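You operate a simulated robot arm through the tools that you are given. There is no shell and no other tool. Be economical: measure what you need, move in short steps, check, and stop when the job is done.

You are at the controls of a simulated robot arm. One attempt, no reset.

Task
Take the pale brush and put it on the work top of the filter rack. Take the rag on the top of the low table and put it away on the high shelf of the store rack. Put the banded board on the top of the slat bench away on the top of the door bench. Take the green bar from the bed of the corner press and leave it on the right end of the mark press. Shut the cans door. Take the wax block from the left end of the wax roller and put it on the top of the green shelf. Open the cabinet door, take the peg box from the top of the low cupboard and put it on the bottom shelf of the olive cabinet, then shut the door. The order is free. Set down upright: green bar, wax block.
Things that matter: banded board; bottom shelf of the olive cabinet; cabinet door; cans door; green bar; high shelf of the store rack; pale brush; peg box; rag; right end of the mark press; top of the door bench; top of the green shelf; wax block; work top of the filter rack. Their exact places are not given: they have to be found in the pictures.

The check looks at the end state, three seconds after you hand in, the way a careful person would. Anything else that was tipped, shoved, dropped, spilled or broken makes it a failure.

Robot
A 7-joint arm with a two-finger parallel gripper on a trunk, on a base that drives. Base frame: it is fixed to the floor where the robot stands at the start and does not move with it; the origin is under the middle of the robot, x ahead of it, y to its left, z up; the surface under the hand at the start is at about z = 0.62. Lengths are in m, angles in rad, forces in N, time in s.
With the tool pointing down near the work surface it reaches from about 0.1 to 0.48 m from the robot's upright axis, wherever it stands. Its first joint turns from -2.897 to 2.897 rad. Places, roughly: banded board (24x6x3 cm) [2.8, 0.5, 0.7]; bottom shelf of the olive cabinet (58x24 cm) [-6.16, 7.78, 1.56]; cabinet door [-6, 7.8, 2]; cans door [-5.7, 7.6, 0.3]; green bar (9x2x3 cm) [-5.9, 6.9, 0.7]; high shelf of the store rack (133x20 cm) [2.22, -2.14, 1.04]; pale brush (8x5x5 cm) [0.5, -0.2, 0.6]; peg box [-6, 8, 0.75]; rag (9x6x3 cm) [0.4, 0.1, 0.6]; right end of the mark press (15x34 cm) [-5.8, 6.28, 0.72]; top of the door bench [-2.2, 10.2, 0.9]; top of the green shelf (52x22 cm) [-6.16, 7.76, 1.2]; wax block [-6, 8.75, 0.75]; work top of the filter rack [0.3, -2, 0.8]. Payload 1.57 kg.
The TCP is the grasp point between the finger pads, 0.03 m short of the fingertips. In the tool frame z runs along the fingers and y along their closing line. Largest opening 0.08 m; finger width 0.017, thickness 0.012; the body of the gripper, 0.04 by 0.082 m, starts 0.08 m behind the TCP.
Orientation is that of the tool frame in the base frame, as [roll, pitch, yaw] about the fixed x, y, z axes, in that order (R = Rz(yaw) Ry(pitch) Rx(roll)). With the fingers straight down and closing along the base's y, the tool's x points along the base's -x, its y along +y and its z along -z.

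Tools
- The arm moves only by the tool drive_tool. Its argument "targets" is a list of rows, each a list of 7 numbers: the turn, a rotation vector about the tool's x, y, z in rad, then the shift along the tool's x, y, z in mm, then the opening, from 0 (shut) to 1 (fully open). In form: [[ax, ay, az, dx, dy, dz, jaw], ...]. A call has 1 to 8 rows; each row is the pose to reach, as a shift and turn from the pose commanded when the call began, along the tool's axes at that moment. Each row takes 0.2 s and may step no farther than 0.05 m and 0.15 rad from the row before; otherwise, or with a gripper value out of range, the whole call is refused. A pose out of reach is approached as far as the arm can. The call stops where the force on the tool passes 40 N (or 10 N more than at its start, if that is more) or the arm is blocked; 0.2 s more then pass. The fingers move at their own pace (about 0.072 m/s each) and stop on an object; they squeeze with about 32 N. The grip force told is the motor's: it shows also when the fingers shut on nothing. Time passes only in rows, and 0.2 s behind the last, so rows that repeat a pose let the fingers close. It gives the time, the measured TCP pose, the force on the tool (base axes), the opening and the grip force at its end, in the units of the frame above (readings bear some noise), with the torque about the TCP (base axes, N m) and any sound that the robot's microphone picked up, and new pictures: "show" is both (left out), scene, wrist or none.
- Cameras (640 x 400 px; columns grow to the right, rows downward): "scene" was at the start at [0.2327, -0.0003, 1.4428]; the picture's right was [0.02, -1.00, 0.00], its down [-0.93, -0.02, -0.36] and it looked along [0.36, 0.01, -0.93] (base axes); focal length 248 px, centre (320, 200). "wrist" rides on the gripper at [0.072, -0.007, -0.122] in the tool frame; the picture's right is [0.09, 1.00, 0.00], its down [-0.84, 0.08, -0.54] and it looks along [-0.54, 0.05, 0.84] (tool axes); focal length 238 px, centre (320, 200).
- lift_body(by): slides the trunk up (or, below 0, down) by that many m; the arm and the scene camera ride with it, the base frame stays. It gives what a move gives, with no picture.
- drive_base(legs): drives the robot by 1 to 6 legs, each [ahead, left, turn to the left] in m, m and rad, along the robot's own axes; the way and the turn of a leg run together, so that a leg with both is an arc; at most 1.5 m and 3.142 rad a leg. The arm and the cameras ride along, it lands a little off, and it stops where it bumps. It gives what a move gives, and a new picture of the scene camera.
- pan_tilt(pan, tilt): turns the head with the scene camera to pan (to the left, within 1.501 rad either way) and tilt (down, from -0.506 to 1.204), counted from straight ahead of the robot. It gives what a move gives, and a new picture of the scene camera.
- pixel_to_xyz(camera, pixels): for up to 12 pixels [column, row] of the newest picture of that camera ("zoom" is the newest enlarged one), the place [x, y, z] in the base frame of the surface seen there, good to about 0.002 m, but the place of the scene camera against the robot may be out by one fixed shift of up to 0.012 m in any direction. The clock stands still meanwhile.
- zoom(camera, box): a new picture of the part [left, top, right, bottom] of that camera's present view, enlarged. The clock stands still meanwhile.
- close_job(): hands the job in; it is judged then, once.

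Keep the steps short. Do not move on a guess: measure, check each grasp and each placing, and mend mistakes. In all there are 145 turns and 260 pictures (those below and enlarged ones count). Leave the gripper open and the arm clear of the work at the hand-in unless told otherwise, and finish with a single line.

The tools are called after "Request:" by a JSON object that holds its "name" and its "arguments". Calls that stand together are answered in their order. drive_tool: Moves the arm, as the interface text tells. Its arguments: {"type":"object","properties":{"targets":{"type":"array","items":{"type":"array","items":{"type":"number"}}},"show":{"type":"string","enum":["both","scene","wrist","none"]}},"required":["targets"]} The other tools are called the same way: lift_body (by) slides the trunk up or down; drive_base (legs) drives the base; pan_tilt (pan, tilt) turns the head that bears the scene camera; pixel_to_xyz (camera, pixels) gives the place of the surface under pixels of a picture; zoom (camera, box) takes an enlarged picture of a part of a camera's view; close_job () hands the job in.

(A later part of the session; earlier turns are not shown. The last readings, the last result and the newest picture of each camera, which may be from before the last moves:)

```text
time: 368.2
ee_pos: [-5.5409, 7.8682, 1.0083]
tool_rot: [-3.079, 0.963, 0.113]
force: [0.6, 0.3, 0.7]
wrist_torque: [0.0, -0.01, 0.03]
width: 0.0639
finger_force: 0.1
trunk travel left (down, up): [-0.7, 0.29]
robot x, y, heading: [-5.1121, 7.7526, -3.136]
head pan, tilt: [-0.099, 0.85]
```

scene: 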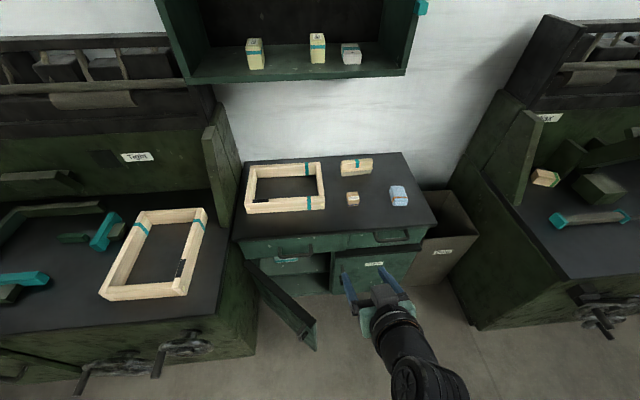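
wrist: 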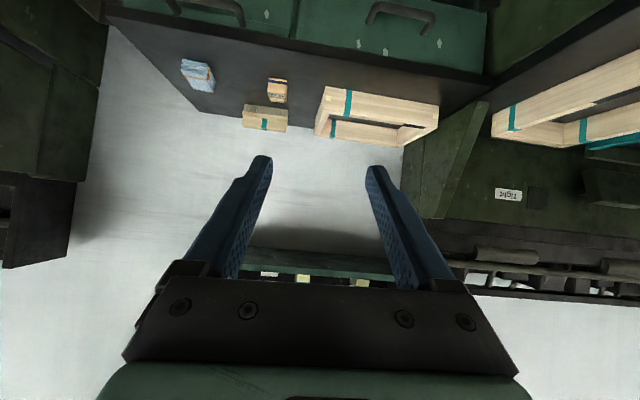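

The torso seems to catch the open door at this height. I'll drop the trunk 0.3 (raising the tool first) so the torso passes below the door.

Request:
{"name": "drive_tool", "arguments": {"targets": [[0, 0, 0.044, -41, 0, -28, 0.8], [0, 0, 0.044, -82, 0, -56, 0.8], [0, 0, 0.044, -123, 0, -84, 0.8], [0, 0, 0.044, -164, 0, -112, 0.8]], "show": "none"}}

Request:
{"name": "lift_body", "arguments": {"by": -0.33}}

Request:
{"name": "drive_base", "arguments": {"legs": [[0.22, 0, 0]]}}

```text
time: 369.2
ee_pos: [-5.5437, 7.8613, 1.2058]
tool_rot: [3.141, 0.964, 0.036]
force: [0.3, -0.1, -0.3]
wrist_torque: [-0.03, -0.03, -0.02]
width: 0.064
finger_force: 0.0
trunk travel left (down, up): [-0.7, 0.29]
robot x, y, heading: [-5.1136, 7.7492, -3.138]
head pan, tilt: [-0.099, 0.85]
```

```text
time: 372.5
ee_pos: [-5.5571, 7.86, 0.8699]
tool_rot: [3.139, 0.95, 0.037]
force: [0.1, -0.2, -0.6]
wrist_torque: [-0.02, -0.01, 0.04]
width: 0.0636
finger_force: 0.0
trunk travel left (down, up): [-0.37, 0.62]
robot x, y, heading: [-5.1114, 7.752, -3.138]
head pan, tilt: [-0.099, 0.85]
```

```text
time: 374.2
ee_pos: [-5.7729, 7.8613, 0.8702]
tool_rot: [3.139, 0.949, 0.035]
force: [0.1, 0.6, -0.1]
wrist_torque: [0.02, -0.04, -0.01]
width: 0.064
finger_force: 0.1
trunk travel left (down, up): [-0.37, 0.62]
robot x, y, heading: [-5.3323, 7.7535, -3.139]
head pan, tilt: [-0.099, 0.85]
```

scene: 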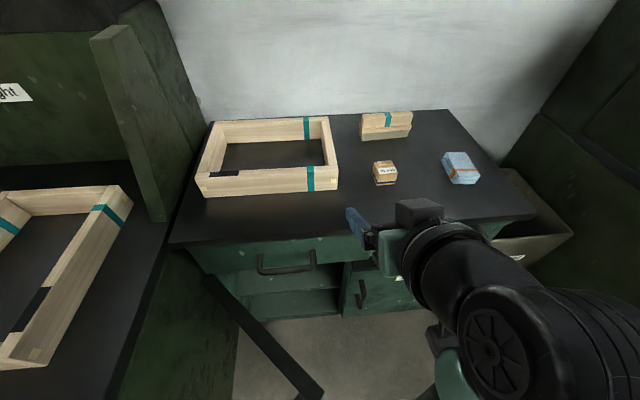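

Now free. Measure the peg box closely.

Request:
{"name": "zoom", "arguments": {"camera": "scene", "box": [340, 130, 440, 200]}}

Request:
{"name": "drive_tool", "arguments": {"targets": [[0, 0, 0, 0, -40, 0, 0.9], [0, 0, 0, 0, -90, 0, 0.9]], "show": "wrist"}}

Request:
{"name": "pixel_to_xyz", "arguments": {"camera": "scene", "pixels": [[374, 165], [392, 161], [379, 172], [396, 168], [385, 185], [376, 180], [397, 181]]}}

```text
5.71 times, centred on (390, 165) of scene
```

zoom: 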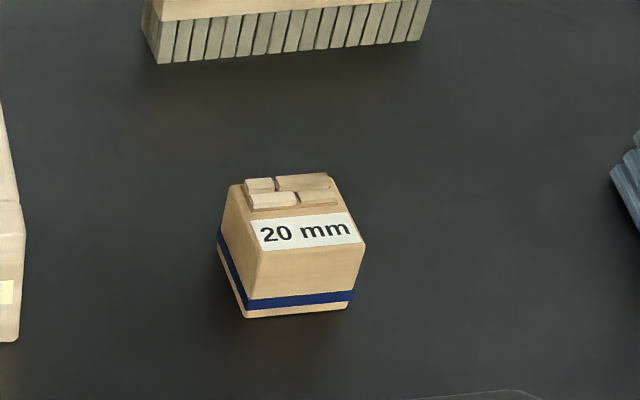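

```text
time: 374.8
ee_pos: [-5.7758, 7.951, 0.8696]
tool_rot: [3.139, 0.951, 0.037]
force: [-0.5, -0.4, 0.4]
wrist_torque: [0.0, 0.0, 0.0]
width: 0.0721
finger_force: 0.1
trunk travel left (down, up): [-0.37, 0.62]
robot x, y, heading: [-5.3302, 7.7525, -3.139]
head pan, tilt: [-0.099, 0.85]
```

wrist: 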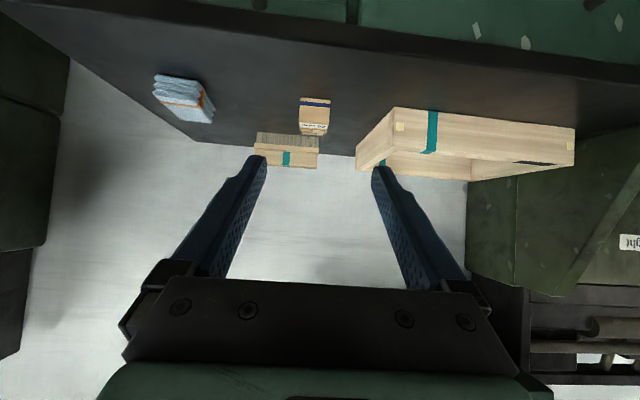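

```text
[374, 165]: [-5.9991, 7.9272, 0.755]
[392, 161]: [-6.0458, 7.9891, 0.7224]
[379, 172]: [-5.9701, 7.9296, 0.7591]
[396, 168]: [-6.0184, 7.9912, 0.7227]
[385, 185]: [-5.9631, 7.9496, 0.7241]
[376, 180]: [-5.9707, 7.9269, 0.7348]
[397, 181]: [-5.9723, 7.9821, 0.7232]
```

Request:
{"name": "zoom", "arguments": {"camera": "wrist", "box": [270, 70, 370, 150]}}

Request:
{"name": "pixel_to_xyz", "arguments": {"camera": "wrist", "pixels": [[301, 100], [329, 101], [302, 118], [327, 119], [314, 110], [303, 131], [325, 132], [315, 129], [345, 110]]}}

```text
5.00 times, centred on (320, 110) of wrist
```

zoom: 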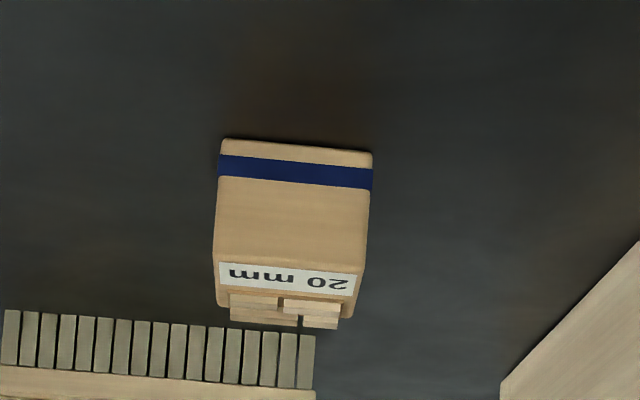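

```text
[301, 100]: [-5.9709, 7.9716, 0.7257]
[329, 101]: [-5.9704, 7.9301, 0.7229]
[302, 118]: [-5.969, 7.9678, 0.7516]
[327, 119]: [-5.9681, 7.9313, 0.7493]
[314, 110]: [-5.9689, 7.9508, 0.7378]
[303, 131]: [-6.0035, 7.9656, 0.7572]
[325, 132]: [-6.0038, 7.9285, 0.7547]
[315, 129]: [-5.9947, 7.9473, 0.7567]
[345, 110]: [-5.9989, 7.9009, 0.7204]
```

Peg box: y 7.930-7.972, front x -5.969, top 0.757. Approach along the tool axis.

Request:
{"name": "drive_tool", "arguments": {"targets": [[0.015, 0, 0.011, -5, 0, 45, 0.75], [0.03, 0, 0.0215, -10, 0, 90, 0.75], [0.03, 0, 0.0215, -15, 0, 135, 0.75], [0.03, 0, 0.0215, -18, 0, 165, 0.75]], "show": "wrist"}}

```text
time: 375.8
ee_pos: [-5.9218, 7.9443, 0.7884]
tool_rot: [3.139, 0.95, -0.001]
force: [-0.1, 0.7, 0.2]
wrist_torque: [-0.02, -0.02, -0.02]
width: 0.0602
finger_force: 0.0
trunk travel left (down, up): [-0.37, 0.62]
robot x, y, heading: [-5.3331, 7.7494, -3.14]
head pan, tilt: [-0.099, 0.85]
```

wrist: 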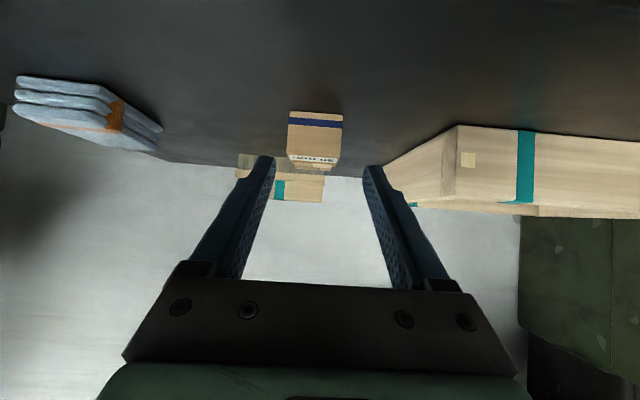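

Request:
{"name": "drive_tool", "arguments": {"targets": [[0, 0, 0, 0, -6, 25, 0.75], [0, 0, 0, -1, -6, 50, 0.75], [0, 0, 0, -1, -6, 68, 0.75], [0, 0, 0, -1, -6, 68, 0], [0, 0, 0, -1, -6, 68, 0], [0, 0, 0, -1, -6, 68, 0]], "show": "wrist"}}

```text
time: 377.2
ee_pos: [-5.9768, 7.9507, 0.7505]
tool_rot: [3.138, 0.95, -0.002]
force: [-0.2, 0.5, 0.5]
wrist_torque: [-0.01, -0.01, 0.01]
width: 0.0435
finger_force: 32.1
trunk travel left (down, up): [-0.37, 0.62]
robot x, y, heading: [-5.3324, 7.7508, -3.139]
head pan, tilt: [-0.099, 0.85]
```

wrist: 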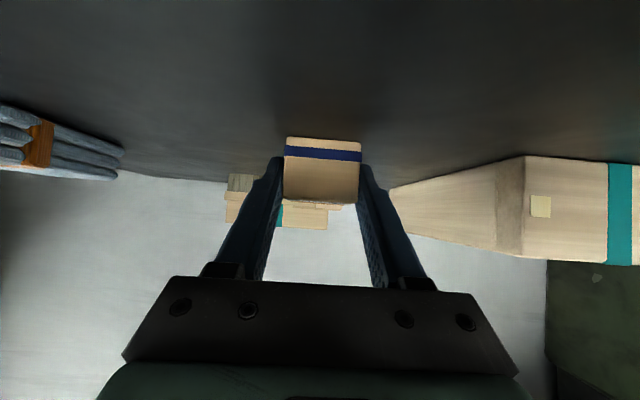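

Peg box gripped (43.5 mm). Lift, back out to the left, raise trunk.

Request:
{"name": "drive_tool", "arguments": {"targets": [[0, 0, 0, -40, 0, -29, 0], [0, 0, 0, -80, 0, -58, 0], [0, 0, 0, -105, 0, -90, 0], [0, 0, 0, -110, 0, -130, 0]], "show": "none"}}

Request:
{"name": "drive_base", "arguments": {"legs": [[-0.35, 0, 0], [0, 0.2, 0]]}}

Request:
{"name": "lift_body", "arguments": {"by": 0.4}}

Request:
{"name": "lift_body", "arguments": {"by": 0.22}}

Request:
{"name": "pan_tilt", "arguments": {"pan": 0.0, "tilt": 0.15}}

```text
time: 378.2
ee_pos: [-5.9338, 7.9505, 0.9153]
tool_rot: [3.138, 0.95, -0.002]
force: [-0.2, 0.1, -1.7]
wrist_torque: [-0.03, -0.04, 0.02]
width: 0.0434
finger_force: 32.2
trunk travel left (down, up): [-0.37, 0.62]
robot x, y, heading: [-5.3296, 7.7507, -3.135]
head pan, tilt: [-0.099, 0.85]
```

```text
time: 381.7
ee_pos: [-5.5808, 7.7532, 0.9138]
tool_rot: [3.139, 0.949, -0.002]
force: [-0.1, -0.2, -1.2]
wrist_torque: [-0.01, -0.02, -0.02]
width: 0.0436
finger_force: 32.4
trunk travel left (down, up): [-0.37, 0.62]
robot x, y, heading: [-4.9774, 7.5499, -3.137]
head pan, tilt: [-0.099, 0.85]
```

scene: 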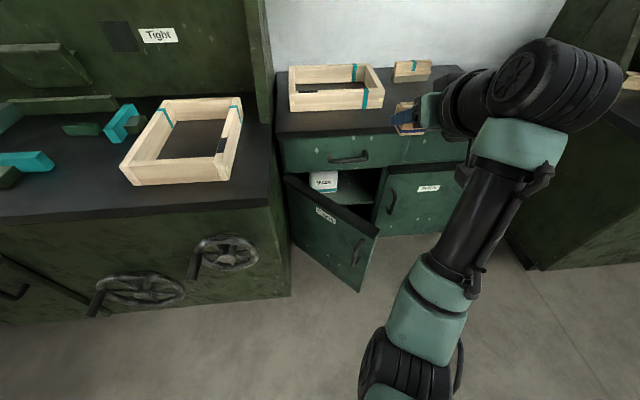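

```text
time: 385.5
ee_pos: [-5.5811, 7.7524, 1.3139]
tool_rot: [3.139, 0.95, -0.005]
force: [0.4, 0.4, -0.7]
wrist_torque: [0.0, -0.02, 0.0]
width: 0.0434
finger_force: 31.2
trunk travel left (down, up): [-0.77, 0.22]
robot x, y, heading: [-4.9796, 7.5504, -3.14]
head pan, tilt: [-0.099, 0.85]
```

```text
time: 387.8
ee_pos: [-5.5818, 7.7528, 1.5347]
tool_rot: [3.137, 0.95, -0.005]
force: [0.2, 0.5, -0.2]
wrist_torque: [0.0, 0.02, 0.0]
width: 0.0434
finger_force: 32.0
trunk travel left (down, up): [-0.99, 0.0]
robot x, y, heading: [-4.9747, 7.5486, -3.137]
head pan, tilt: [-0.099, 0.85]
```

```text
time: 388.9
ee_pos: [-5.5822, 7.7531, 1.5338]
tool_rot: [3.138, 0.95, -0.005]
force: [-0.7, 0.9, -0.9]
wrist_torque: [0.01, 0.0, 0.03]
width: 0.0432
finger_force: 32.0
trunk travel left (down, up): [-0.99, 0.0]
robot x, y, heading: [-4.9767, 7.5462, -3.142]
head pan, tilt: [0.0, 0.15]
```

scene: 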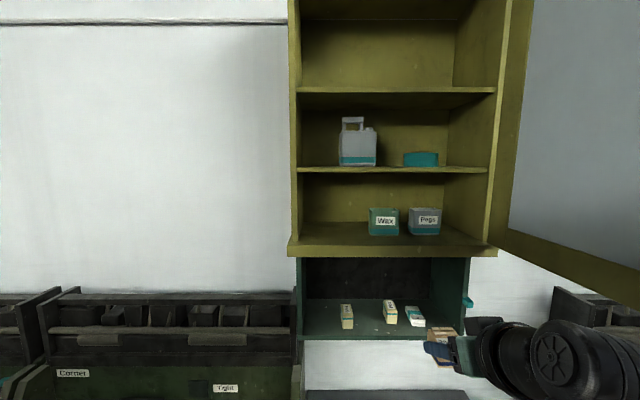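

Request:
{"name": "drive_tool", "arguments": {"targets": [[0, 0, 0, -17, 37, -12, 0], [0, 0, 0, -34, 75, -24, 0], [0, 0, 0, -52, 112, -36, 0], [0, 0, 0, -69, 150, -49, 0]], "show": "none"}}

Request:
{"name": "drive_base", "arguments": {"legs": [[0.33, 0, 0]]}}

Request:
{"name": "drive_tool", "arguments": {"targets": [[0, 0, 0, 0, 0, 0, 0]], "show": "wrist"}}

Request:
{"name": "pixel_to_xyz", "arguments": {"camera": "wrist", "pixels": [[240, 130], [220, 120], [400, 130], [240, 100], [320, 100], [430, 150]]}}

```text
time: 389.9
ee_pos: [-5.5817, 7.6021, 1.619]
tool_rot: [3.14, 0.95, -0.004]
force: [0.1, -0.1, 0.0]
wrist_torque: [0.01, -0.04, -0.02]
width: 0.0433
finger_force: 32.2
trunk travel left (down, up): [-0.99, 0.0]
robot x, y, heading: [-4.9776, 7.5488, -3.139]
head pan, tilt: [0.0, 0.15]
```

```text
time: 392.1
ee_pos: [-5.9107, 7.6029, 1.6205]
tool_rot: [3.14, 0.952, -0.002]
force: [0.0, 0.3, -0.7]
wrist_torque: [-0.02, -0.04, 0.02]
width: 0.0436
finger_force: 32.1
trunk travel left (down, up): [-0.99, 0.0]
robot x, y, heading: [-5.3055, 7.5508, -3.141]
head pan, tilt: [0.0, 0.15]
```

scene: 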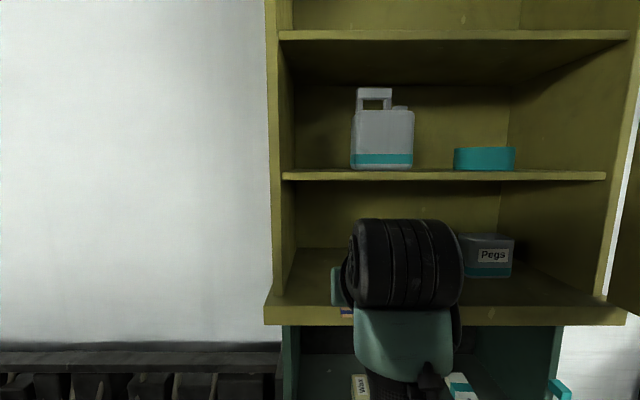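

```text
time: 392.5
ee_pos: [-5.9096, 7.6026, 1.62]
tool_rot: [3.139, 0.949, -0.003]
force: [0.1, -0.2, -1.5]
wrist_torque: [-0.01, -0.03, 0.03]
width: 0.0434
finger_force: 32.3
trunk travel left (down, up): [-0.99, 0.0]
robot x, y, heading: [-5.3065, 7.5534, -3.14]
head pan, tilt: [0.0, 0.15]
```

wrist: 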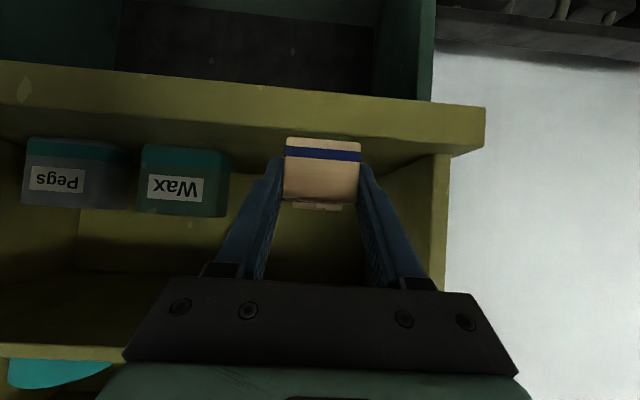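

```text
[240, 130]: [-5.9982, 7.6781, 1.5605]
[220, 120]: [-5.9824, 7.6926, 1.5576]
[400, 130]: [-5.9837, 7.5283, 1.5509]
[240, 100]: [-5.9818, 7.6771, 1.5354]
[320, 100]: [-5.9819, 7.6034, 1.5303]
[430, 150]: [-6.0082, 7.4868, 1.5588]
```

Shelf floor 1.5605 by the wrist camera; box bottom 1.589. Drive 5 cm more, then move the box in.

Request:
{"name": "drive_base", "arguments": {"legs": [[0.05, 0, 0]]}}

Request:
{"name": "drive_tool", "arguments": {"targets": [[0, 0, 0, -20, 0, 28, 0], [0, 0, 0, -40, 0, 56, 0], [0, 0, 0, -60, 0, 84, 0], [0, 0, 0, -77, 0, 108, 0]], "show": "both"}}

```text
time: 393.4
ee_pos: [-5.9553, 7.6029, 1.6224]
tool_rot: [3.14, 0.954, -0.002]
force: [0.0, 0.0, -0.6]
wrist_torque: [-0.03, 0.02, -0.04]
width: 0.0433
finger_force: 32.1
trunk travel left (down, up): [-0.99, 0.0]
robot x, y, heading: [-5.358, 7.5526, -3.14]
head pan, tilt: [0.0, 0.15]
```

scene: 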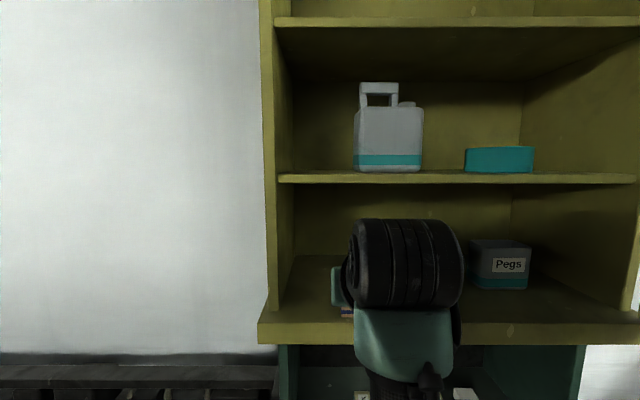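

```text
time: 394.4
ee_pos: [-6.0952, 7.6026, 1.6201]
tool_rot: [3.14, 0.952, -0.002]
force: [0.5, 0.3, -0.6]
wrist_torque: [0.0, -0.03, 0.0]
width: 0.0434
finger_force: 31.7
trunk travel left (down, up): [-0.99, 0.0]
robot x, y, heading: [-5.3566, 7.5469, -3.14]
head pan, tilt: [0.0, 0.15]
```

scene: 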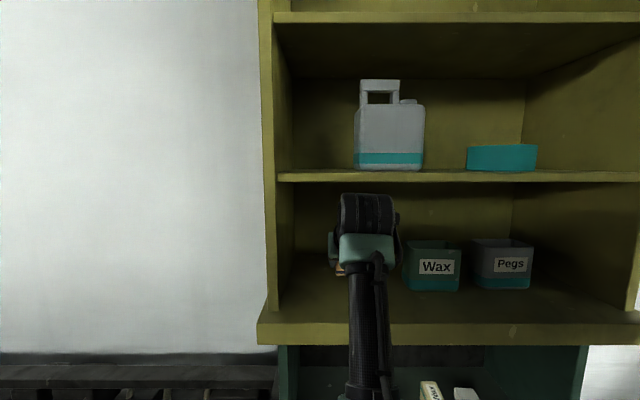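
wrist: 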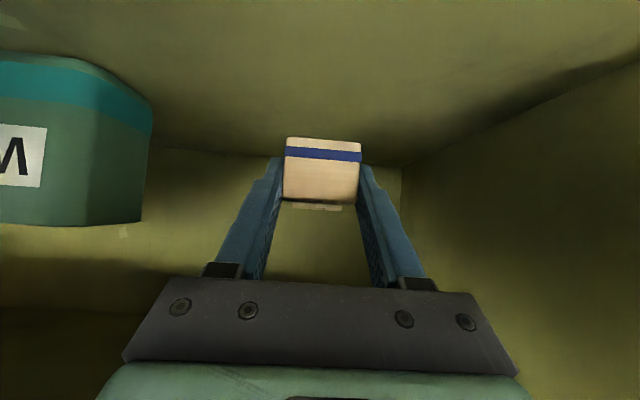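

Inside. Lower ~27 mm gently (dx .814, dz .581 per unit down).

Request:
{"name": "drive_tool", "arguments": {"targets": [[0, 0, 0, 8, 0, 6, 0], [0, 0, 0, 16, 0, 11, 0], [0, 0, 0, 19, 0, 13, 0], [0, 0, 0, 21, 0, 15, 0], [0, 0, 0, 23, 0, 16, 0], [0, 0, 0, 25, 0, 18, 0]], "show": "none"}}

```text
time: 395.8
ee_pos: [-6.0942, 7.6015, 1.5896]
tool_rot: [3.139, 0.952, -0.003]
force: [-0.3, 0.2, 0.3]
wrist_torque: [0.03, -0.01, -0.01]
width: 0.0434
finger_force: 32.7
trunk travel left (down, up): [-0.99, 0.0]
robot x, y, heading: [-5.3552, 7.5484, -3.142]
head pan, tilt: [0.0, 0.15]
```

Request:
{"name": "drive_tool", "arguments": {"targets": [[0, 0, 0, 1, 0, 1, 0], [0, 0, 0, 2.4, 0, 1.7, 0], [0, 0, 0, 3.6, 0, 2.6, 0], [0, 0, 0, 4.8, 0, 3.5, 0]], "show": "none"}}

```text
time: 396.8
ee_pos: [-6.0929, 7.6014, 1.5899]
tool_rot: [3.14, 0.966, -0.003]
force: [-6.9, 1.0, 22.7]
wrist_torque: [0.04, 0.08, -0.01]
width: 0.0434
finger_force: 31.9
trunk travel left (down, up): [-0.99, 0.0]
robot x, y, heading: [-5.3564, 7.5468, -3.141]
head pan, tilt: [0.0, 0.15]
```

Touching. Ease, open, withdraw horizontally.

Request:
{"name": "drive_tool", "arguments": {"targets": [[0, 0, 0, -4, 0, -3, 0], [0, 0, 0, -4, 0, -3, 0.8], [0, 0, 0, -4, 0, -3, 0.8], [0, 0, 0, 18, 0, -40, 0.8], [0, 0, 0, 42, 0, -80, 0.8], [0, 0, 0, 66, 0, -120, 0.8], [0, 0, 0, 90, 0, -155, 0.8]], "show": "none"}}

Request:
{"name": "drive_base", "arguments": {"legs": [[-0.4, 0, 0]]}}

```text
time: 398.4
ee_pos: [-5.9127, 7.6026, 1.6007]
tool_rot: [3.138, 0.951, -0.004]
force: [-0.3, 0.0, -0.1]
wrist_torque: [0.05, 0.02, -0.02]
width: 0.064
finger_force: 0.1
trunk travel left (down, up): [-0.99, 0.0]
robot x, y, heading: [-5.3564, 7.5481, -3.14]
head pan, tilt: [0.0, 0.15]
```

```text
time: 400.9
ee_pos: [-5.5159, 7.604, 1.5995]
tool_rot: [3.138, 0.949, -0.004]
force: [0.0, 0.7, -0.6]
wrist_torque: [0.01, 0.0, 0.0]
width: 0.0641
finger_force: 0.0
trunk travel left (down, up): [-0.99, 0.0]
robot x, y, heading: [-4.9561, 7.5504, -3.142]
head pan, tilt: [0.0, 0.15]
```

scene: 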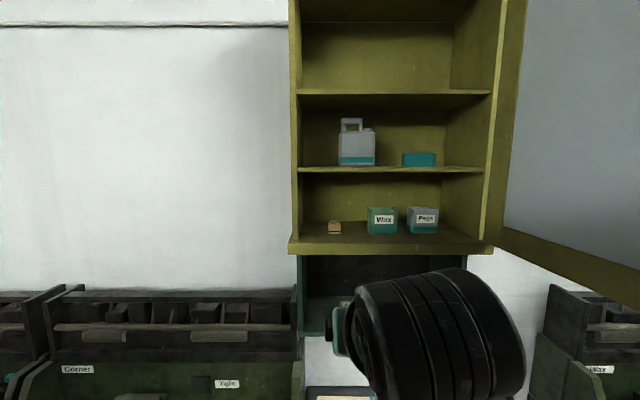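

Peg box is on the bottom shelf (334,227). Now close the door: go round to its right side below door height.

Request:
{"name": "lift_body", "arguments": {"by": -0.35}}

Request:
{"name": "drive_base", "arguments": {"legs": [[0.0, -1.2, 0]]}}

Request:
{"name": "lift_body", "arguments": {"by": 0.35}}

Request:
{"name": "drive_tool", "arguments": {"targets": [[0, -0.05, 0, -35, 0, -20, 0], [0, -0.1, 0, -70, 0, -40, 0], [0, -0.15, 0, -100, 0, -40, 0]], "show": "none"}}

Request:
{"name": "pan_tilt", "arguments": {"pan": 0.4, "tilt": 0.15}}

```text
time: 404.3
ee_pos: [-5.5151, 7.6031, 1.2502]
tool_rot: [3.138, 0.951, -0.006]
force: [-0.3, 0.9, 0.6]
wrist_torque: [0.0, 0.03, 0.01]
width: 0.0641
finger_force: 0.0
trunk travel left (down, up): [-0.64, 0.35]
robot x, y, heading: [-4.9572, 7.5467, -3.147]
head pan, tilt: [0.0, 0.15]
```

```text
time: 410.4
ee_pos: [-5.5119, 8.8077, 1.2498]
tool_rot: [3.137, 0.952, -0.011]
force: [0.0, 0.2, 0.3]
wrist_torque: [0.01, 0.0, 0.01]
width: 0.064
finger_force: 0.0
trunk travel left (down, up): [-0.64, 0.35]
robot x, y, heading: [-4.9553, 8.753, 3.14]
head pan, tilt: [0.0, 0.15]
```

scene: 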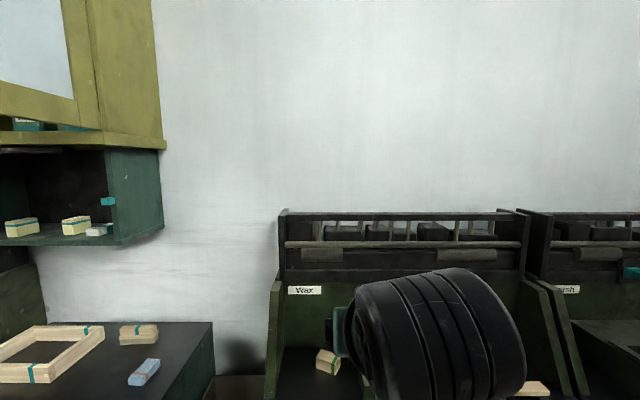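

```text
time: 413.8
ee_pos: [-5.5127, 8.8076, 1.6011]
tool_rot: [3.137, 0.952, -0.011]
force: [0.5, 0.4, 0.7]
wrist_torque: [-0.01, -0.02, -0.01]
width: 0.064
finger_force: 0.1
trunk travel left (down, up): [-0.99, 0.0]
robot x, y, heading: [-4.9508, 8.7534, 3.138]
head pan, tilt: [0.0, 0.15]
```

```text
time: 414.6
ee_pos: [-5.5391, 8.8072, 1.7051]
tool_rot: [3.137, 1.1, -0.012]
force: [0.8, -0.7, -0.6]
wrist_torque: [0.04, -0.01, -0.05]
width: 0.0001
finger_force: 21.8
trunk travel left (down, up): [-0.99, 0.0]
robot x, y, heading: [-4.9553, 8.7552, 3.138]
head pan, tilt: [0.0, 0.15]
```

```text
time: 415.5
ee_pos: [-5.5377, 8.8079, 1.7037]
tool_rot: [3.137, 1.1, -0.011]
force: [-0.1, 0.6, -0.2]
wrist_torque: [0.01, -0.02, 0.01]
width: 0.0002
finger_force: 21.5
trunk travel left (down, up): [-0.99, 0.0]
robot x, y, heading: [-4.9532, 8.7542, 3.135]
head pan, tilt: [0.4, 0.15]
```

scene: 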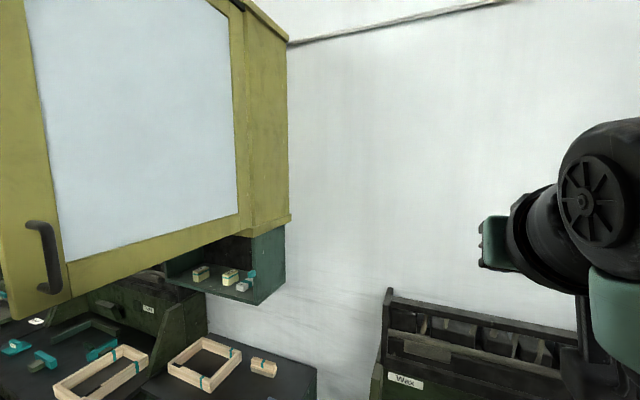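

Request:
{"name": "pixel_to_xyz", "arguments": {"camera": "scene", "pixels": [[140, 150], [20, 200], [225, 150], [40, 255]]}}

```text
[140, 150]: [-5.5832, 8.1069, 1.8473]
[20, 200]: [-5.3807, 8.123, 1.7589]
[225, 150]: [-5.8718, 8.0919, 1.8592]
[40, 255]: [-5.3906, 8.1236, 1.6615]
```

Door stands at 93°. Strafe left so the hand swings it toward shut.

Request:
{"name": "drive_base", "arguments": {"legs": [[0, 0.7, 0], [0, 0.2, 0]]}}

```text
time: 420.5
ee_pos: [-5.5417, 7.9107, 1.7037]
tool_rot: [3.134, 1.099, -0.013]
force: [-0.3, 0.5, -0.5]
wrist_torque: [-0.02, -0.01, 0.01]
width: 0.0
finger_force: 21.2
trunk travel left (down, up): [-0.99, 0.0]
robot x, y, heading: [-4.9558, 7.8531, 3.136]
head pan, tilt: [0.4, 0.15]
```

scene: 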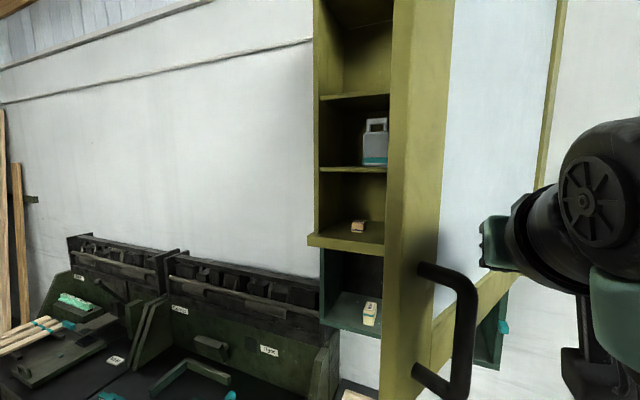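

Continue left 0.15, then push ahead.

Request:
{"name": "drive_base", "arguments": {"legs": [[0, 0.16, 0], [0.2, 0.02, 0]]}}

Request:
{"name": "pan_tilt", "arguments": {"pan": 0.1, "tilt": 0.15}}

```text
time: 423.1
ee_pos: [-5.7369, 7.7286, 1.7054]
tool_rot: [3.138, 1.101, -0.01]
force: [-0.3, -0.2, 0.1]
wrist_torque: [0.02, -0.01, -0.01]
width: 0.0
finger_force: 21.5
trunk travel left (down, up): [-0.99, 0.0]
robot x, y, heading: [-5.1575, 7.6723, 3.144]
head pan, tilt: [0.4, 0.15]
```

scene: 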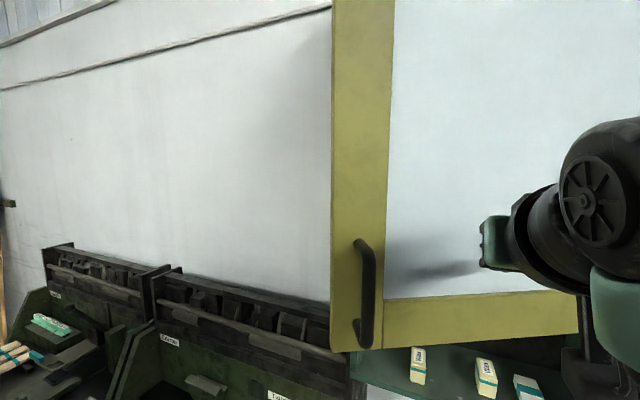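

```text
time: 423.9
ee_pos: [-5.7396, 7.7292, 1.7038]
tool_rot: [3.139, 1.1, -0.012]
force: [0.3, 0.0, -0.2]
wrist_torque: [0.0, 0.02, -0.04]
width: 0.0003
finger_force: 21.3
trunk travel left (down, up): [-0.99, 0.0]
robot x, y, heading: [-5.1558, 7.673, 3.143]
head pan, tilt: [0.099, 0.15]
```

scene: 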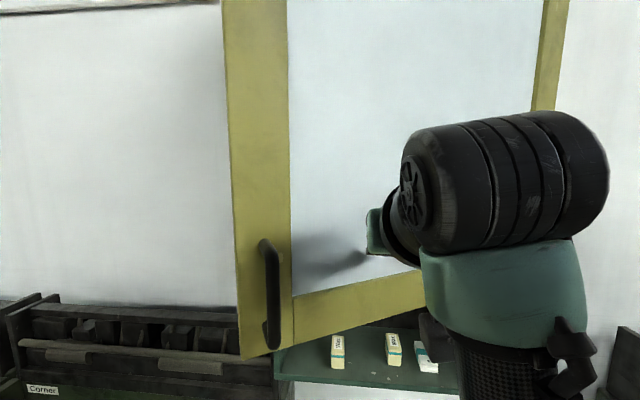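

Request:
{"name": "drive_base", "arguments": {"legs": [[0.17, 0, 0]]}}

Request:
{"name": "drive_tool", "arguments": {"targets": [[0, 0, 0, -6, 0, 12, 0], [0, 0, 0, -11, 0, 24, 0], [0, 0, 0, -16, 0, 36, 0], [0, 0, 0, -22, 0, 48, 0], [0, 0, 0, -27, 0, 60, 0], [0, 0, 0, -32, 0, 72, 0], [0, 0, 0, -38, 0, 84, 0]], "show": "none"}}

```text
time: 425.4
ee_pos: [-5.9078, 7.7291, 1.7065]
tool_rot: [3.136, 1.101, -0.011]
force: [0.3, 0.9, 0.6]
wrist_torque: [0.01, -0.02, 0.01]
width: 0.0
finger_force: 21.2
trunk travel left (down, up): [-0.99, 0.0]
robot x, y, heading: [-5.3292, 7.6777, 3.142]
head pan, tilt: [0.099, 0.15]
```

scene: 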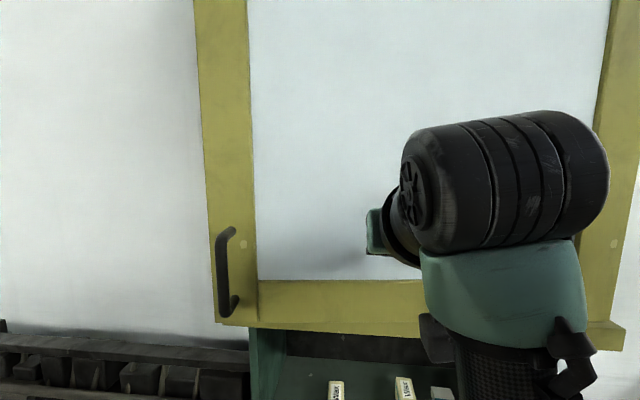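

```text
time: 426.7
ee_pos: [-5.9664, 7.7296, 1.7019]
tool_rot: [3.139, 1.089, -0.008]
force: [30.0, -1.9, -0.7]
wrist_torque: [-0.07, -0.19, 0.04]
width: 0.0001
finger_force: 21.3
trunk travel left (down, up): [-0.99, 0.0]
robot x, y, heading: [-5.3285, 7.6774, 3.141]
head pan, tilt: [0.099, 0.15]
stopped in row 6: the force on the tool passed its limit at 49 N (the readings are from after the stop); the commanded pose is now the measured one
```

Door pushed firmly shut (face at ≈-5.993). Back off and verify.

Request:
{"name": "drive_base", "arguments": {"legs": [[-0.35, 0, 0]]}}

Request:
{"name": "pixel_to_xyz", "arguments": {"camera": "scene", "pixels": [[275, 100], [290, 240], [330, 180], [300, 60], [350, 60]]}}

```text
time: 429.0
ee_pos: [-5.6266, 7.7299, 1.6963]
tool_rot: [3.138, 1.08, -0.008]
force: [-0.2, 0.7, 0.7]
wrist_torque: [0.01, 0.02, -0.03]
width: 0.0
finger_force: 21.5
trunk travel left (down, up): [-0.99, 0.0]
robot x, y, heading: [-4.9758, 7.6762, 3.138]
head pan, tilt: [0.099, 0.15]
```

scene: 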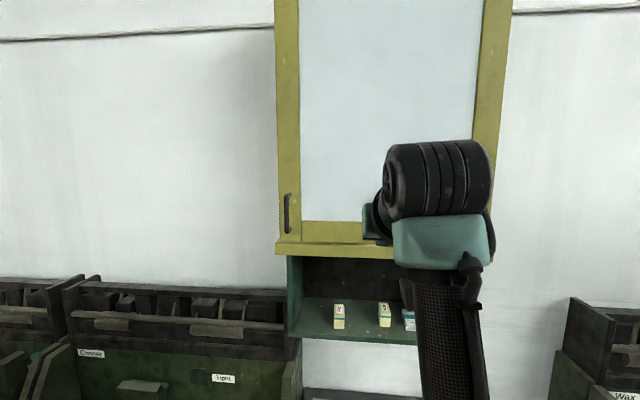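

```text
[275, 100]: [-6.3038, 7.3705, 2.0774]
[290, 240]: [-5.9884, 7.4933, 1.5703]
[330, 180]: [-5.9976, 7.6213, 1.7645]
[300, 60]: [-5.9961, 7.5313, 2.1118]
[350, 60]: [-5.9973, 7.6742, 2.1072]
```

Cabinet door is shut. Now the cans door: back off 0.2, lower the trunk fully.

Request:
{"name": "drive_base", "arguments": {"legs": [[-0.22, 0, 0]]}}

Request:
{"name": "lift_body", "arguments": {"by": -0.4}}

Request:
{"name": "lift_body", "arguments": {"by": -0.4}}

Request:
{"name": "drive_tool", "arguments": {"targets": [[0, 0, 0, 38, 0, 20, 0], [0, 0, 0, 76, 0, 40, 0], [0, 0, 0, 114, 0, 60, 0], [0, 0, 0, 152, 0, 80, 0]], "show": "none"}}

Request:
{"name": "pan_tilt", "arguments": {"pan": 0.05, "tilt": 0.55}}

```text
time: 430.7
ee_pos: [-5.4081, 7.7277, 1.6962]
tool_rot: [3.138, 1.079, -0.008]
force: [-0.4, -0.1, 0.7]
wrist_torque: [0.0, -0.02, 0.0]
width: 0.0
finger_force: 21.5
trunk travel left (down, up): [-0.99, 0.0]
robot x, y, heading: [-4.7517, 7.6744, 3.141]
head pan, tilt: [0.099, 0.15]
```

scene: 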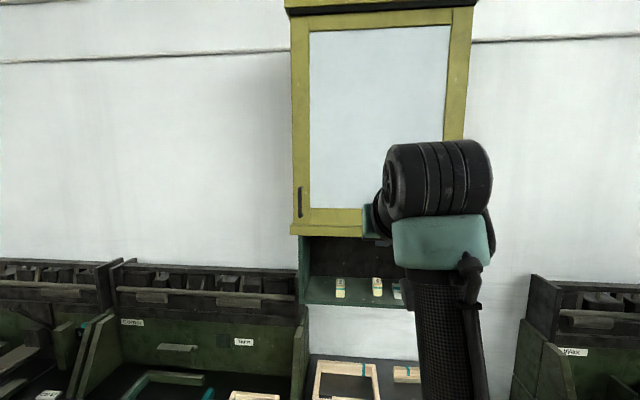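

```text
time: 434.5
ee_pos: [-5.4062, 7.7295, 1.2967]
tool_rot: [3.138, 1.083, -0.009]
force: [-0.5, 0.6, -0.5]
wrist_torque: [0.0, 0.0, -0.02]
width: 0.0
finger_force: 21.8
trunk travel left (down, up): [-0.59, 0.4]
robot x, y, heading: [-4.7572, 7.6747, 3.145]
head pan, tilt: [0.099, 0.15]
```

```text
time: 438.3
ee_pos: [-5.4056, 7.7284, 0.8963]
tool_rot: [3.138, 1.082, -0.009]
force: [-0.3, 0.3, -1.0]
wrist_torque: [-0.01, -0.01, -0.04]
width: 0.0001
finger_force: 21.0
trunk travel left (down, up): [-0.19, 0.8]
robot x, y, heading: [-4.755, 7.6723, 3.144]
head pan, tilt: [0.099, 0.15]
```

```text
time: 439.3
ee_pos: [-5.4063, 7.7288, 0.7242]
tool_rot: [3.137, 1.084, -0.008]
force: [-0.1, 0.2, -0.1]
wrist_torque: [0.03, 0.03, 0.02]
width: 0.0
finger_force: 21.2
trunk travel left (down, up): [-0.19, 0.8]
robot x, y, heading: [-4.7582, 7.6746, 3.139]
head pan, tilt: [0.099, 0.15]
```

```text
time: 440.2
ee_pos: [-5.4067, 7.7288, 0.7247]
tool_rot: [3.138, 1.083, -0.008]
force: [0.0, -0.5, -0.2]
wrist_torque: [0.02, 0.01, -0.03]
width: 0.0001
finger_force: 21.4
trunk travel left (down, up): [-0.19, 0.8]
robot x, y, heading: [-4.7577, 7.6711, 3.14]
head pan, tilt: [0.051, 0.55]
```

scene: 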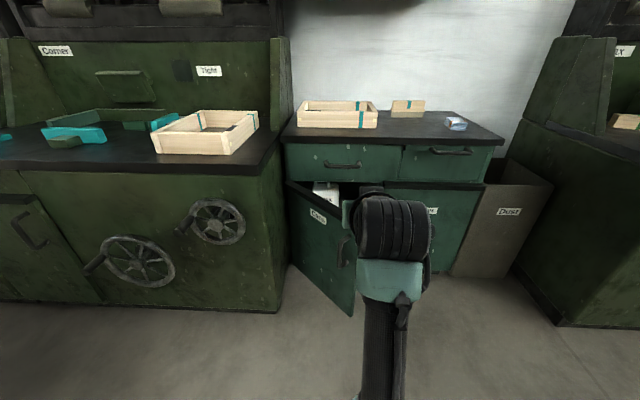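

Request:
{"name": "pixel_to_xyz", "arguments": {"camera": "scene", "pixels": [[292, 200], [318, 214], [330, 245], [348, 290], [341, 255], [300, 250], [336, 195], [420, 230], [345, 230], [338, 225]]}}

Request:
{"name": "lift_body", "arguments": {"by": -0.15}}

```text
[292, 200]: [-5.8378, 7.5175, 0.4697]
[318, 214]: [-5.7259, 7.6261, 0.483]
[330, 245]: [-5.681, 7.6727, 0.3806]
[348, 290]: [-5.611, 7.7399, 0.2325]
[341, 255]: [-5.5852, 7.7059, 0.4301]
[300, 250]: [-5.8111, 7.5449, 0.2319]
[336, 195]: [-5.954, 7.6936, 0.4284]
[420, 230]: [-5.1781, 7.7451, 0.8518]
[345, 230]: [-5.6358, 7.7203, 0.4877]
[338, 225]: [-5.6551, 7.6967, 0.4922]
```

```text
time: 441.9
ee_pos: [-5.4062, 7.7281, 0.5746]
tool_rot: [3.139, 1.081, -0.009]
force: [0.1, -1.1, 0.3]
wrist_torque: [0.02, 0.01, -0.03]
width: 0.0002
finger_force: 21.5
trunk travel left (down, up): [-0.04, 0.95]
robot x, y, heading: [-4.7503, 7.6726, 3.138]
head pan, tilt: [0.051, 0.55]
```

Leaf: hinge (-5.84,7.515), tip (-5.60,7.75), handle near tip at z≈0.43. Lower the fingers to z≈0.30, below the handle.

Request:
{"name": "drive_tool", "arguments": {"targets": [[0, 0, 0, 39, 2, 21, 0], [0, 0, 0, 78, 4, 42, 0], [0, 0, 0, 117, 6, 63, 0], [0, 0, 0, 156, 8, 84, 0], [0, 0, 0, 195, 9, 105, 0], [0, 0, 0, 238, 10, 127, 0]], "show": "none"}}

Request:
{"name": "drive_base", "arguments": {"legs": [[0.15, 0, 0], [0.1, 0, 0]]}}

```text
time: 443.3
ee_pos: [-5.4082, 7.7169, 0.3039]
tool_rot: [3.139, 1.083, -0.01]
force: [0.0, -0.6, 0.6]
wrist_torque: [0.01, 0.02, -0.01]
width: 0.0
finger_force: 21.7
trunk travel left (down, up): [-0.04, 0.95]
robot x, y, heading: [-4.7551, 7.6754, 3.146]
head pan, tilt: [0.051, 0.55]
```

```text
time: 445.5
ee_pos: [-5.6587, 7.7179, 0.303]
tool_rot: [3.137, 1.081, -0.009]
force: [0.5, 0.4, -0.9]
wrist_torque: [0.03, 0.03, -0.01]
width: 0.0
finger_force: 21.4
trunk travel left (down, up): [-0.04, 0.95]
robot x, y, heading: [-5.003, 7.6716, 3.143]
head pan, tilt: [0.051, 0.55]
```

scene: 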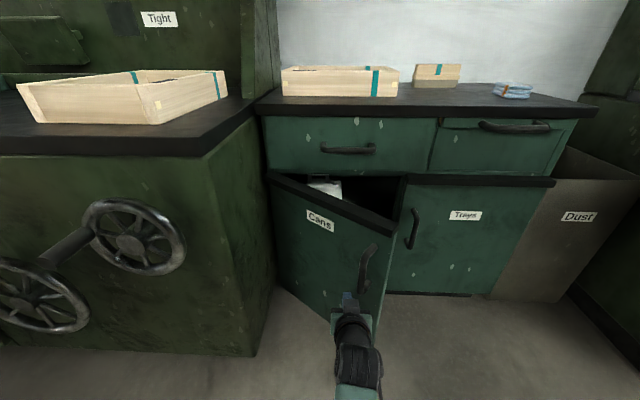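

Request:
{"name": "drive_base", "arguments": {"legs": [[0.12, -0.03, 0]]}}

Request:
{"name": "drive_tool", "arguments": {"targets": [[0, 0, 0, -7, -5, 13, 0], [0, 0, 0, -14, -10, 26, 0], [0, 0, 0, -20, -15, 38, 0], [0, 0, 0, -26, -20, 50, 0], [0, 0, 0, -32, -20, 60, 0], [0, 0, 0, -38, -20, 70, 0], [0, 0, 0, -43, -20, 80, 0], [0, 0, 0, -48, -20, 90, 0]], "show": "scene"}}

```text
time: 446.7
ee_pos: [-5.7789, 7.7485, 0.305]
tool_rot: [3.139, 1.082, -0.009]
force: [0.1, 0.0, 0.3]
wrist_torque: [0.03, -0.02, 0.01]
width: 0.0
finger_force: 20.9
trunk travel left (down, up): [-0.04, 0.95]
robot x, y, heading: [-5.1287, 7.7033, 3.143]
head pan, tilt: [0.051, 0.55]
```

scene: 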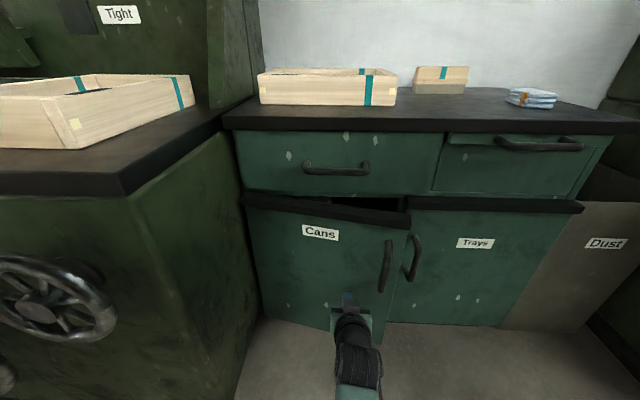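

```text
time: 447.9
ee_pos: [-5.8368, 7.7702, 0.3039]
tool_rot: [3.137, 1.081, -0.012]
force: [14.0, -1.2, 7.1]
wrist_torque: [0.06, 0.12, 0.05]
width: 0.0002
finger_force: 21.3
trunk travel left (down, up): [-0.04, 0.95]
robot x, y, heading: [-5.1261, 7.7063, 3.138]
head pan, tilt: [0.051, 0.55]
stopped in row 5: the force on the tool passed its limit at 86 N (the readings are from after the stop); the commanded pose is now the measured one
```

scene: 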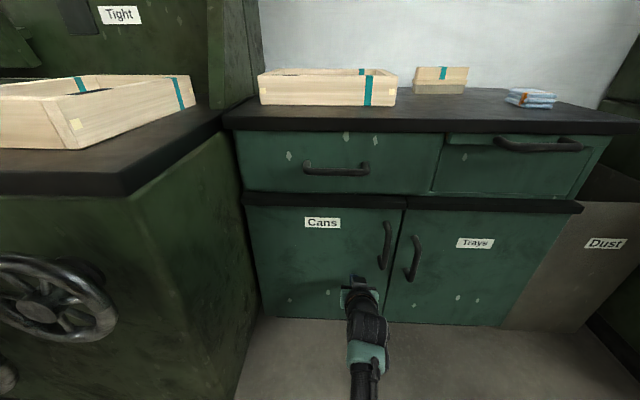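

Cans door is shut. Back off, raise, and go look at the corner press.

Request:
{"name": "drive_base", "arguments": {"legs": [[-0.25, 0, 0]]}}

Request:
{"name": "lift_body", "arguments": {"by": 0.4}}

Request:
{"name": "lift_body", "arguments": {"by": 0.4}}

Request:
{"name": "pan_tilt", "arguments": {"pan": 0.1, "tilt": 0.85}}

Request:
{"name": "drive_base", "arguments": {"legs": [[0, 0.85, 0], [0.0, 0.2, 0]]}}

```text
time: 449.7
ee_pos: [-5.5859, 7.768, 0.3022]
tool_rot: [3.136, 1.078, -0.011]
force: [-0.5, 0.6, 0.2]
wrist_torque: [-0.04, -0.02, 0.02]
width: 0.0003
finger_force: 21.6
trunk travel left (down, up): [-0.04, 0.95]
robot x, y, heading: [-4.874, 7.704, 3.14]
head pan, tilt: [0.051, 0.55]
```

scene: 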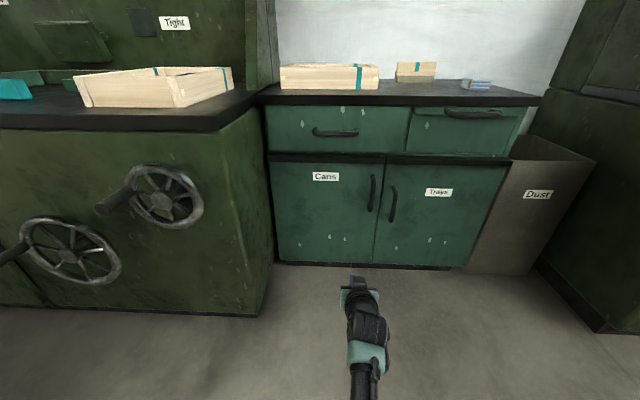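

```text
time: 453.5
ee_pos: [-5.5849, 7.7686, 0.703]
tool_rot: [3.138, 1.076, -0.01]
force: [0.4, -0.4, -0.4]
wrist_torque: [-0.01, -0.01, -0.06]
width: 0.0
finger_force: 21.5
trunk travel left (down, up): [-0.44, 0.55]
robot x, y, heading: [-4.8767, 7.7009, 3.141]
head pan, tilt: [0.051, 0.55]
```

```text
time: 457.4
ee_pos: [-5.5845, 7.769, 1.1038]
tool_rot: [3.137, 1.076, -0.009]
force: [-0.2, 0.1, 0.4]
wrist_torque: [0.01, -0.03, 0.0]
width: 0.0002
finger_force: 21.6
trunk travel left (down, up): [-0.84, 0.15]
robot x, y, heading: [-4.874, 7.7056, 3.142]
head pan, tilt: [0.051, 0.55]
```

```text
time: 458.1
ee_pos: [-5.5852, 7.7693, 1.1029]
tool_rot: [3.137, 1.077, -0.011]
force: [-0.4, -1.2, -0.4]
wrist_torque: [-0.02, -0.02, -0.02]
width: 0.0
finger_force: 21.3
trunk travel left (down, up): [-0.84, 0.15]
robot x, y, heading: [-4.8738, 7.7063, 3.141]
head pan, tilt: [0.099, 0.85]
```

scene: 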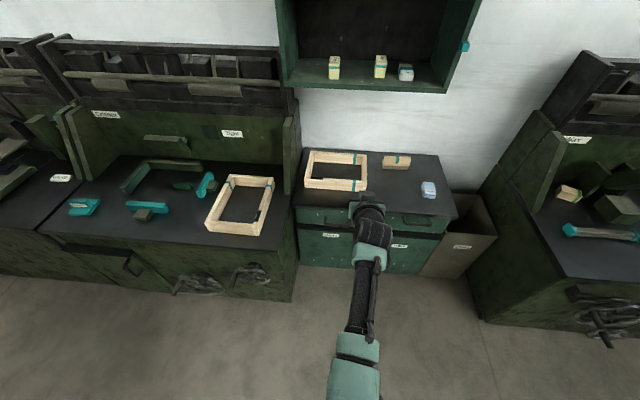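

```text
time: 463.8
ee_pos: [-5.5805, 6.7151, 1.1022]
tool_rot: [3.136, 1.077, 0.003]
force: [1.0, 0.1, 0.3]
wrist_torque: [0.01, 0.02, 0.01]
width: 0.0001
finger_force: 21.2
trunk travel left (down, up): [-0.84, 0.15]
robot x, y, heading: [-4.8687, 6.6586, -3.128]
head pan, tilt: [0.099, 0.85]
```

scene: 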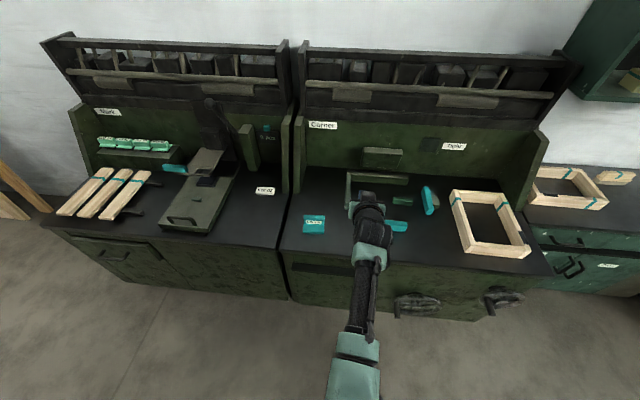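

Request:
{"name": "zoom", "arguments": {"camera": "scene", "box": [330, 130, 490, 250]}}

Request:
{"name": "zoom", "arguments": {"camera": "scene", "box": [80, 100, 320, 250]}}

Request:
{"name": "pixel_to_xyz", "arguments": {"camera": "scene", "pixels": [[402, 203], [395, 203], [409, 203], [364, 208], [430, 195], [265, 190], [265, 215], [265, 240], [250, 250], [285, 235], [225, 210], [140, 146]]}}

```text
3.33 times, centred on (410, 190) of scene
```

zoom: 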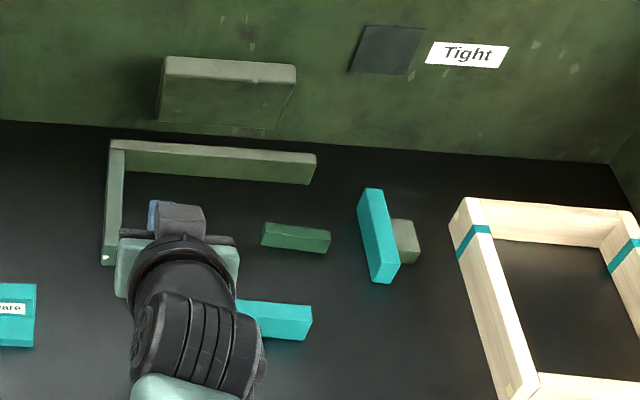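

```text
2.67 times, centred on (200, 175) of scene
```

zoom: 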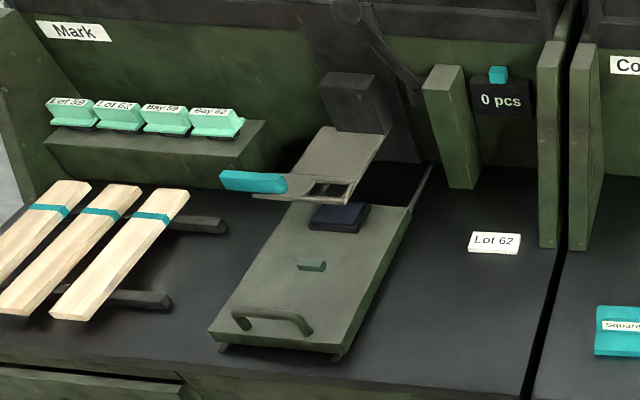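

```text
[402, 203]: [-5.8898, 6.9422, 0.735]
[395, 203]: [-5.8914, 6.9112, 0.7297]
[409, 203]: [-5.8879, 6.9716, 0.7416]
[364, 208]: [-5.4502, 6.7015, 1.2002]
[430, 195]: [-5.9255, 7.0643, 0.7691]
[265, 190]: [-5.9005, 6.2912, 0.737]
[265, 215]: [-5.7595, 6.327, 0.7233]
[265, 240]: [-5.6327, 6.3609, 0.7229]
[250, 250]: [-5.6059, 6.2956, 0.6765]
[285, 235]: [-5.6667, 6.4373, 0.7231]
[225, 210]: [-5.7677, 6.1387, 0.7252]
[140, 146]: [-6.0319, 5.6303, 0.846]
```

The green bar is the piece at (402,203), centre ≈(-5.89,6.94). Bring the hand vertical and turn it 90° to close along x.

Request:
{"name": "drive_tool", "arguments": {"targets": [[0, 0.135, 0, 0, 0, 0, 0.5], [0, 0.27, 0, 0, 0, 0, 0.5], [0, 0.405, 0, 0, 0, 0, 0.5], [0, 0.54, 0, 0, 0, 0, 0.5], [0, 0.675, 0, 0, 0, 0, 0.5], [0, 0.81, 0, 0, 0, 0, 0.5], [0, 0.945, 0, 0, 0, 0, 0.5], [0, 1.077, 0, 0, 0, 0, 0.5]], "show": "none"}}

Request:
{"name": "drive_tool", "arguments": {"targets": [[0, 0, 0.15, 20, 0, 0, 0.5], [0, 0, 0.3, 40, 0, 0, 0.5], [0, 0, 0.45, 60, 0, 0, 0.5], [0, 0, 0.6, 80, 0, 0, 0.5], [0, 0, 0.75, 100, 0, 0, 0.5], [0, 0, 0.9, 120, 0, 0, 0.5], [0, 0, 1.05, 140, 0, 0, 0.5], [0, 0, 1.2, 160, 0, 0, 0.5]], "show": "none"}}

Request:
{"name": "drive_tool", "arguments": {"targets": [[0, 0, 0.12, 0, 0, 0, 0.5], [0, 0, 0.24, 0, 0, 0, 0.5], [0, 0, 0.37, 0, 0, 0, 0.5]], "show": "none"}}

Request:
{"name": "drive_base", "arguments": {"legs": [[0.43, -0.2, 0]]}}

```text
time: 465.6
ee_pos: [-5.5152, 6.7113, 1.1204]
tool_rot: [3.138, 0.0, 0.006]
force: [-0.4, 0.6, -0.9]
wrist_torque: [-0.04, -0.02, 0.0]
width: 0.04
finger_force: 0.0
out of reach, approached as far as the arm can: row 6, 7, 8
trunk travel left (down, up): [-0.84, 0.15]
robot x, y, heading: [-4.8671, 6.6608, -3.134]
head pan, tilt: [0.099, 0.85]
```

```text
time: 467.4
ee_pos: [-5.3536, 6.7115, 1.1223]
tool_rot: [-3.14, -0.001, -1.196]
force: [-0.7, 0.7, -0.4]
wrist_torque: [0.0, 0.01, -0.01]
width: 0.04
finger_force: 0.1
trunk travel left (down, up): [-0.84, 0.15]
robot x, y, heading: [-4.8686, 6.6609, -3.13]
head pan, tilt: [0.099, 0.85]
```

```text
time: 468.2
ee_pos: [-5.3543, 6.713, 1.1213]
tool_rot: [-3.14, 0.0, -1.565]
force: [0.0, -0.4, -0.1]
wrist_torque: [-0.01, -0.02, 0.0]
width: 0.0398
finger_force: 0.1
trunk travel left (down, up): [-0.84, 0.15]
robot x, y, heading: [-4.8666, 6.6601, -3.124]
head pan, tilt: [0.099, 0.85]
```

```text
time: 471.1
ee_pos: [-5.788, 6.9066, 1.1211]
tool_rot: [3.142, -0.001, -1.562]
force: [0.2, 0.6, -1.0]
wrist_torque: [0.02, -0.03, -0.01]
width: 0.0403
finger_force: 0.0
trunk travel left (down, up): [-0.84, 0.15]
robot x, y, heading: [-5.2997, 6.8533, -3.125]
head pan, tilt: [0.099, 0.85]
```

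scene: 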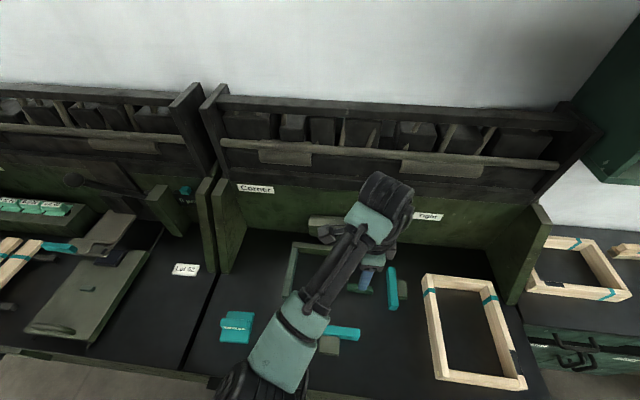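

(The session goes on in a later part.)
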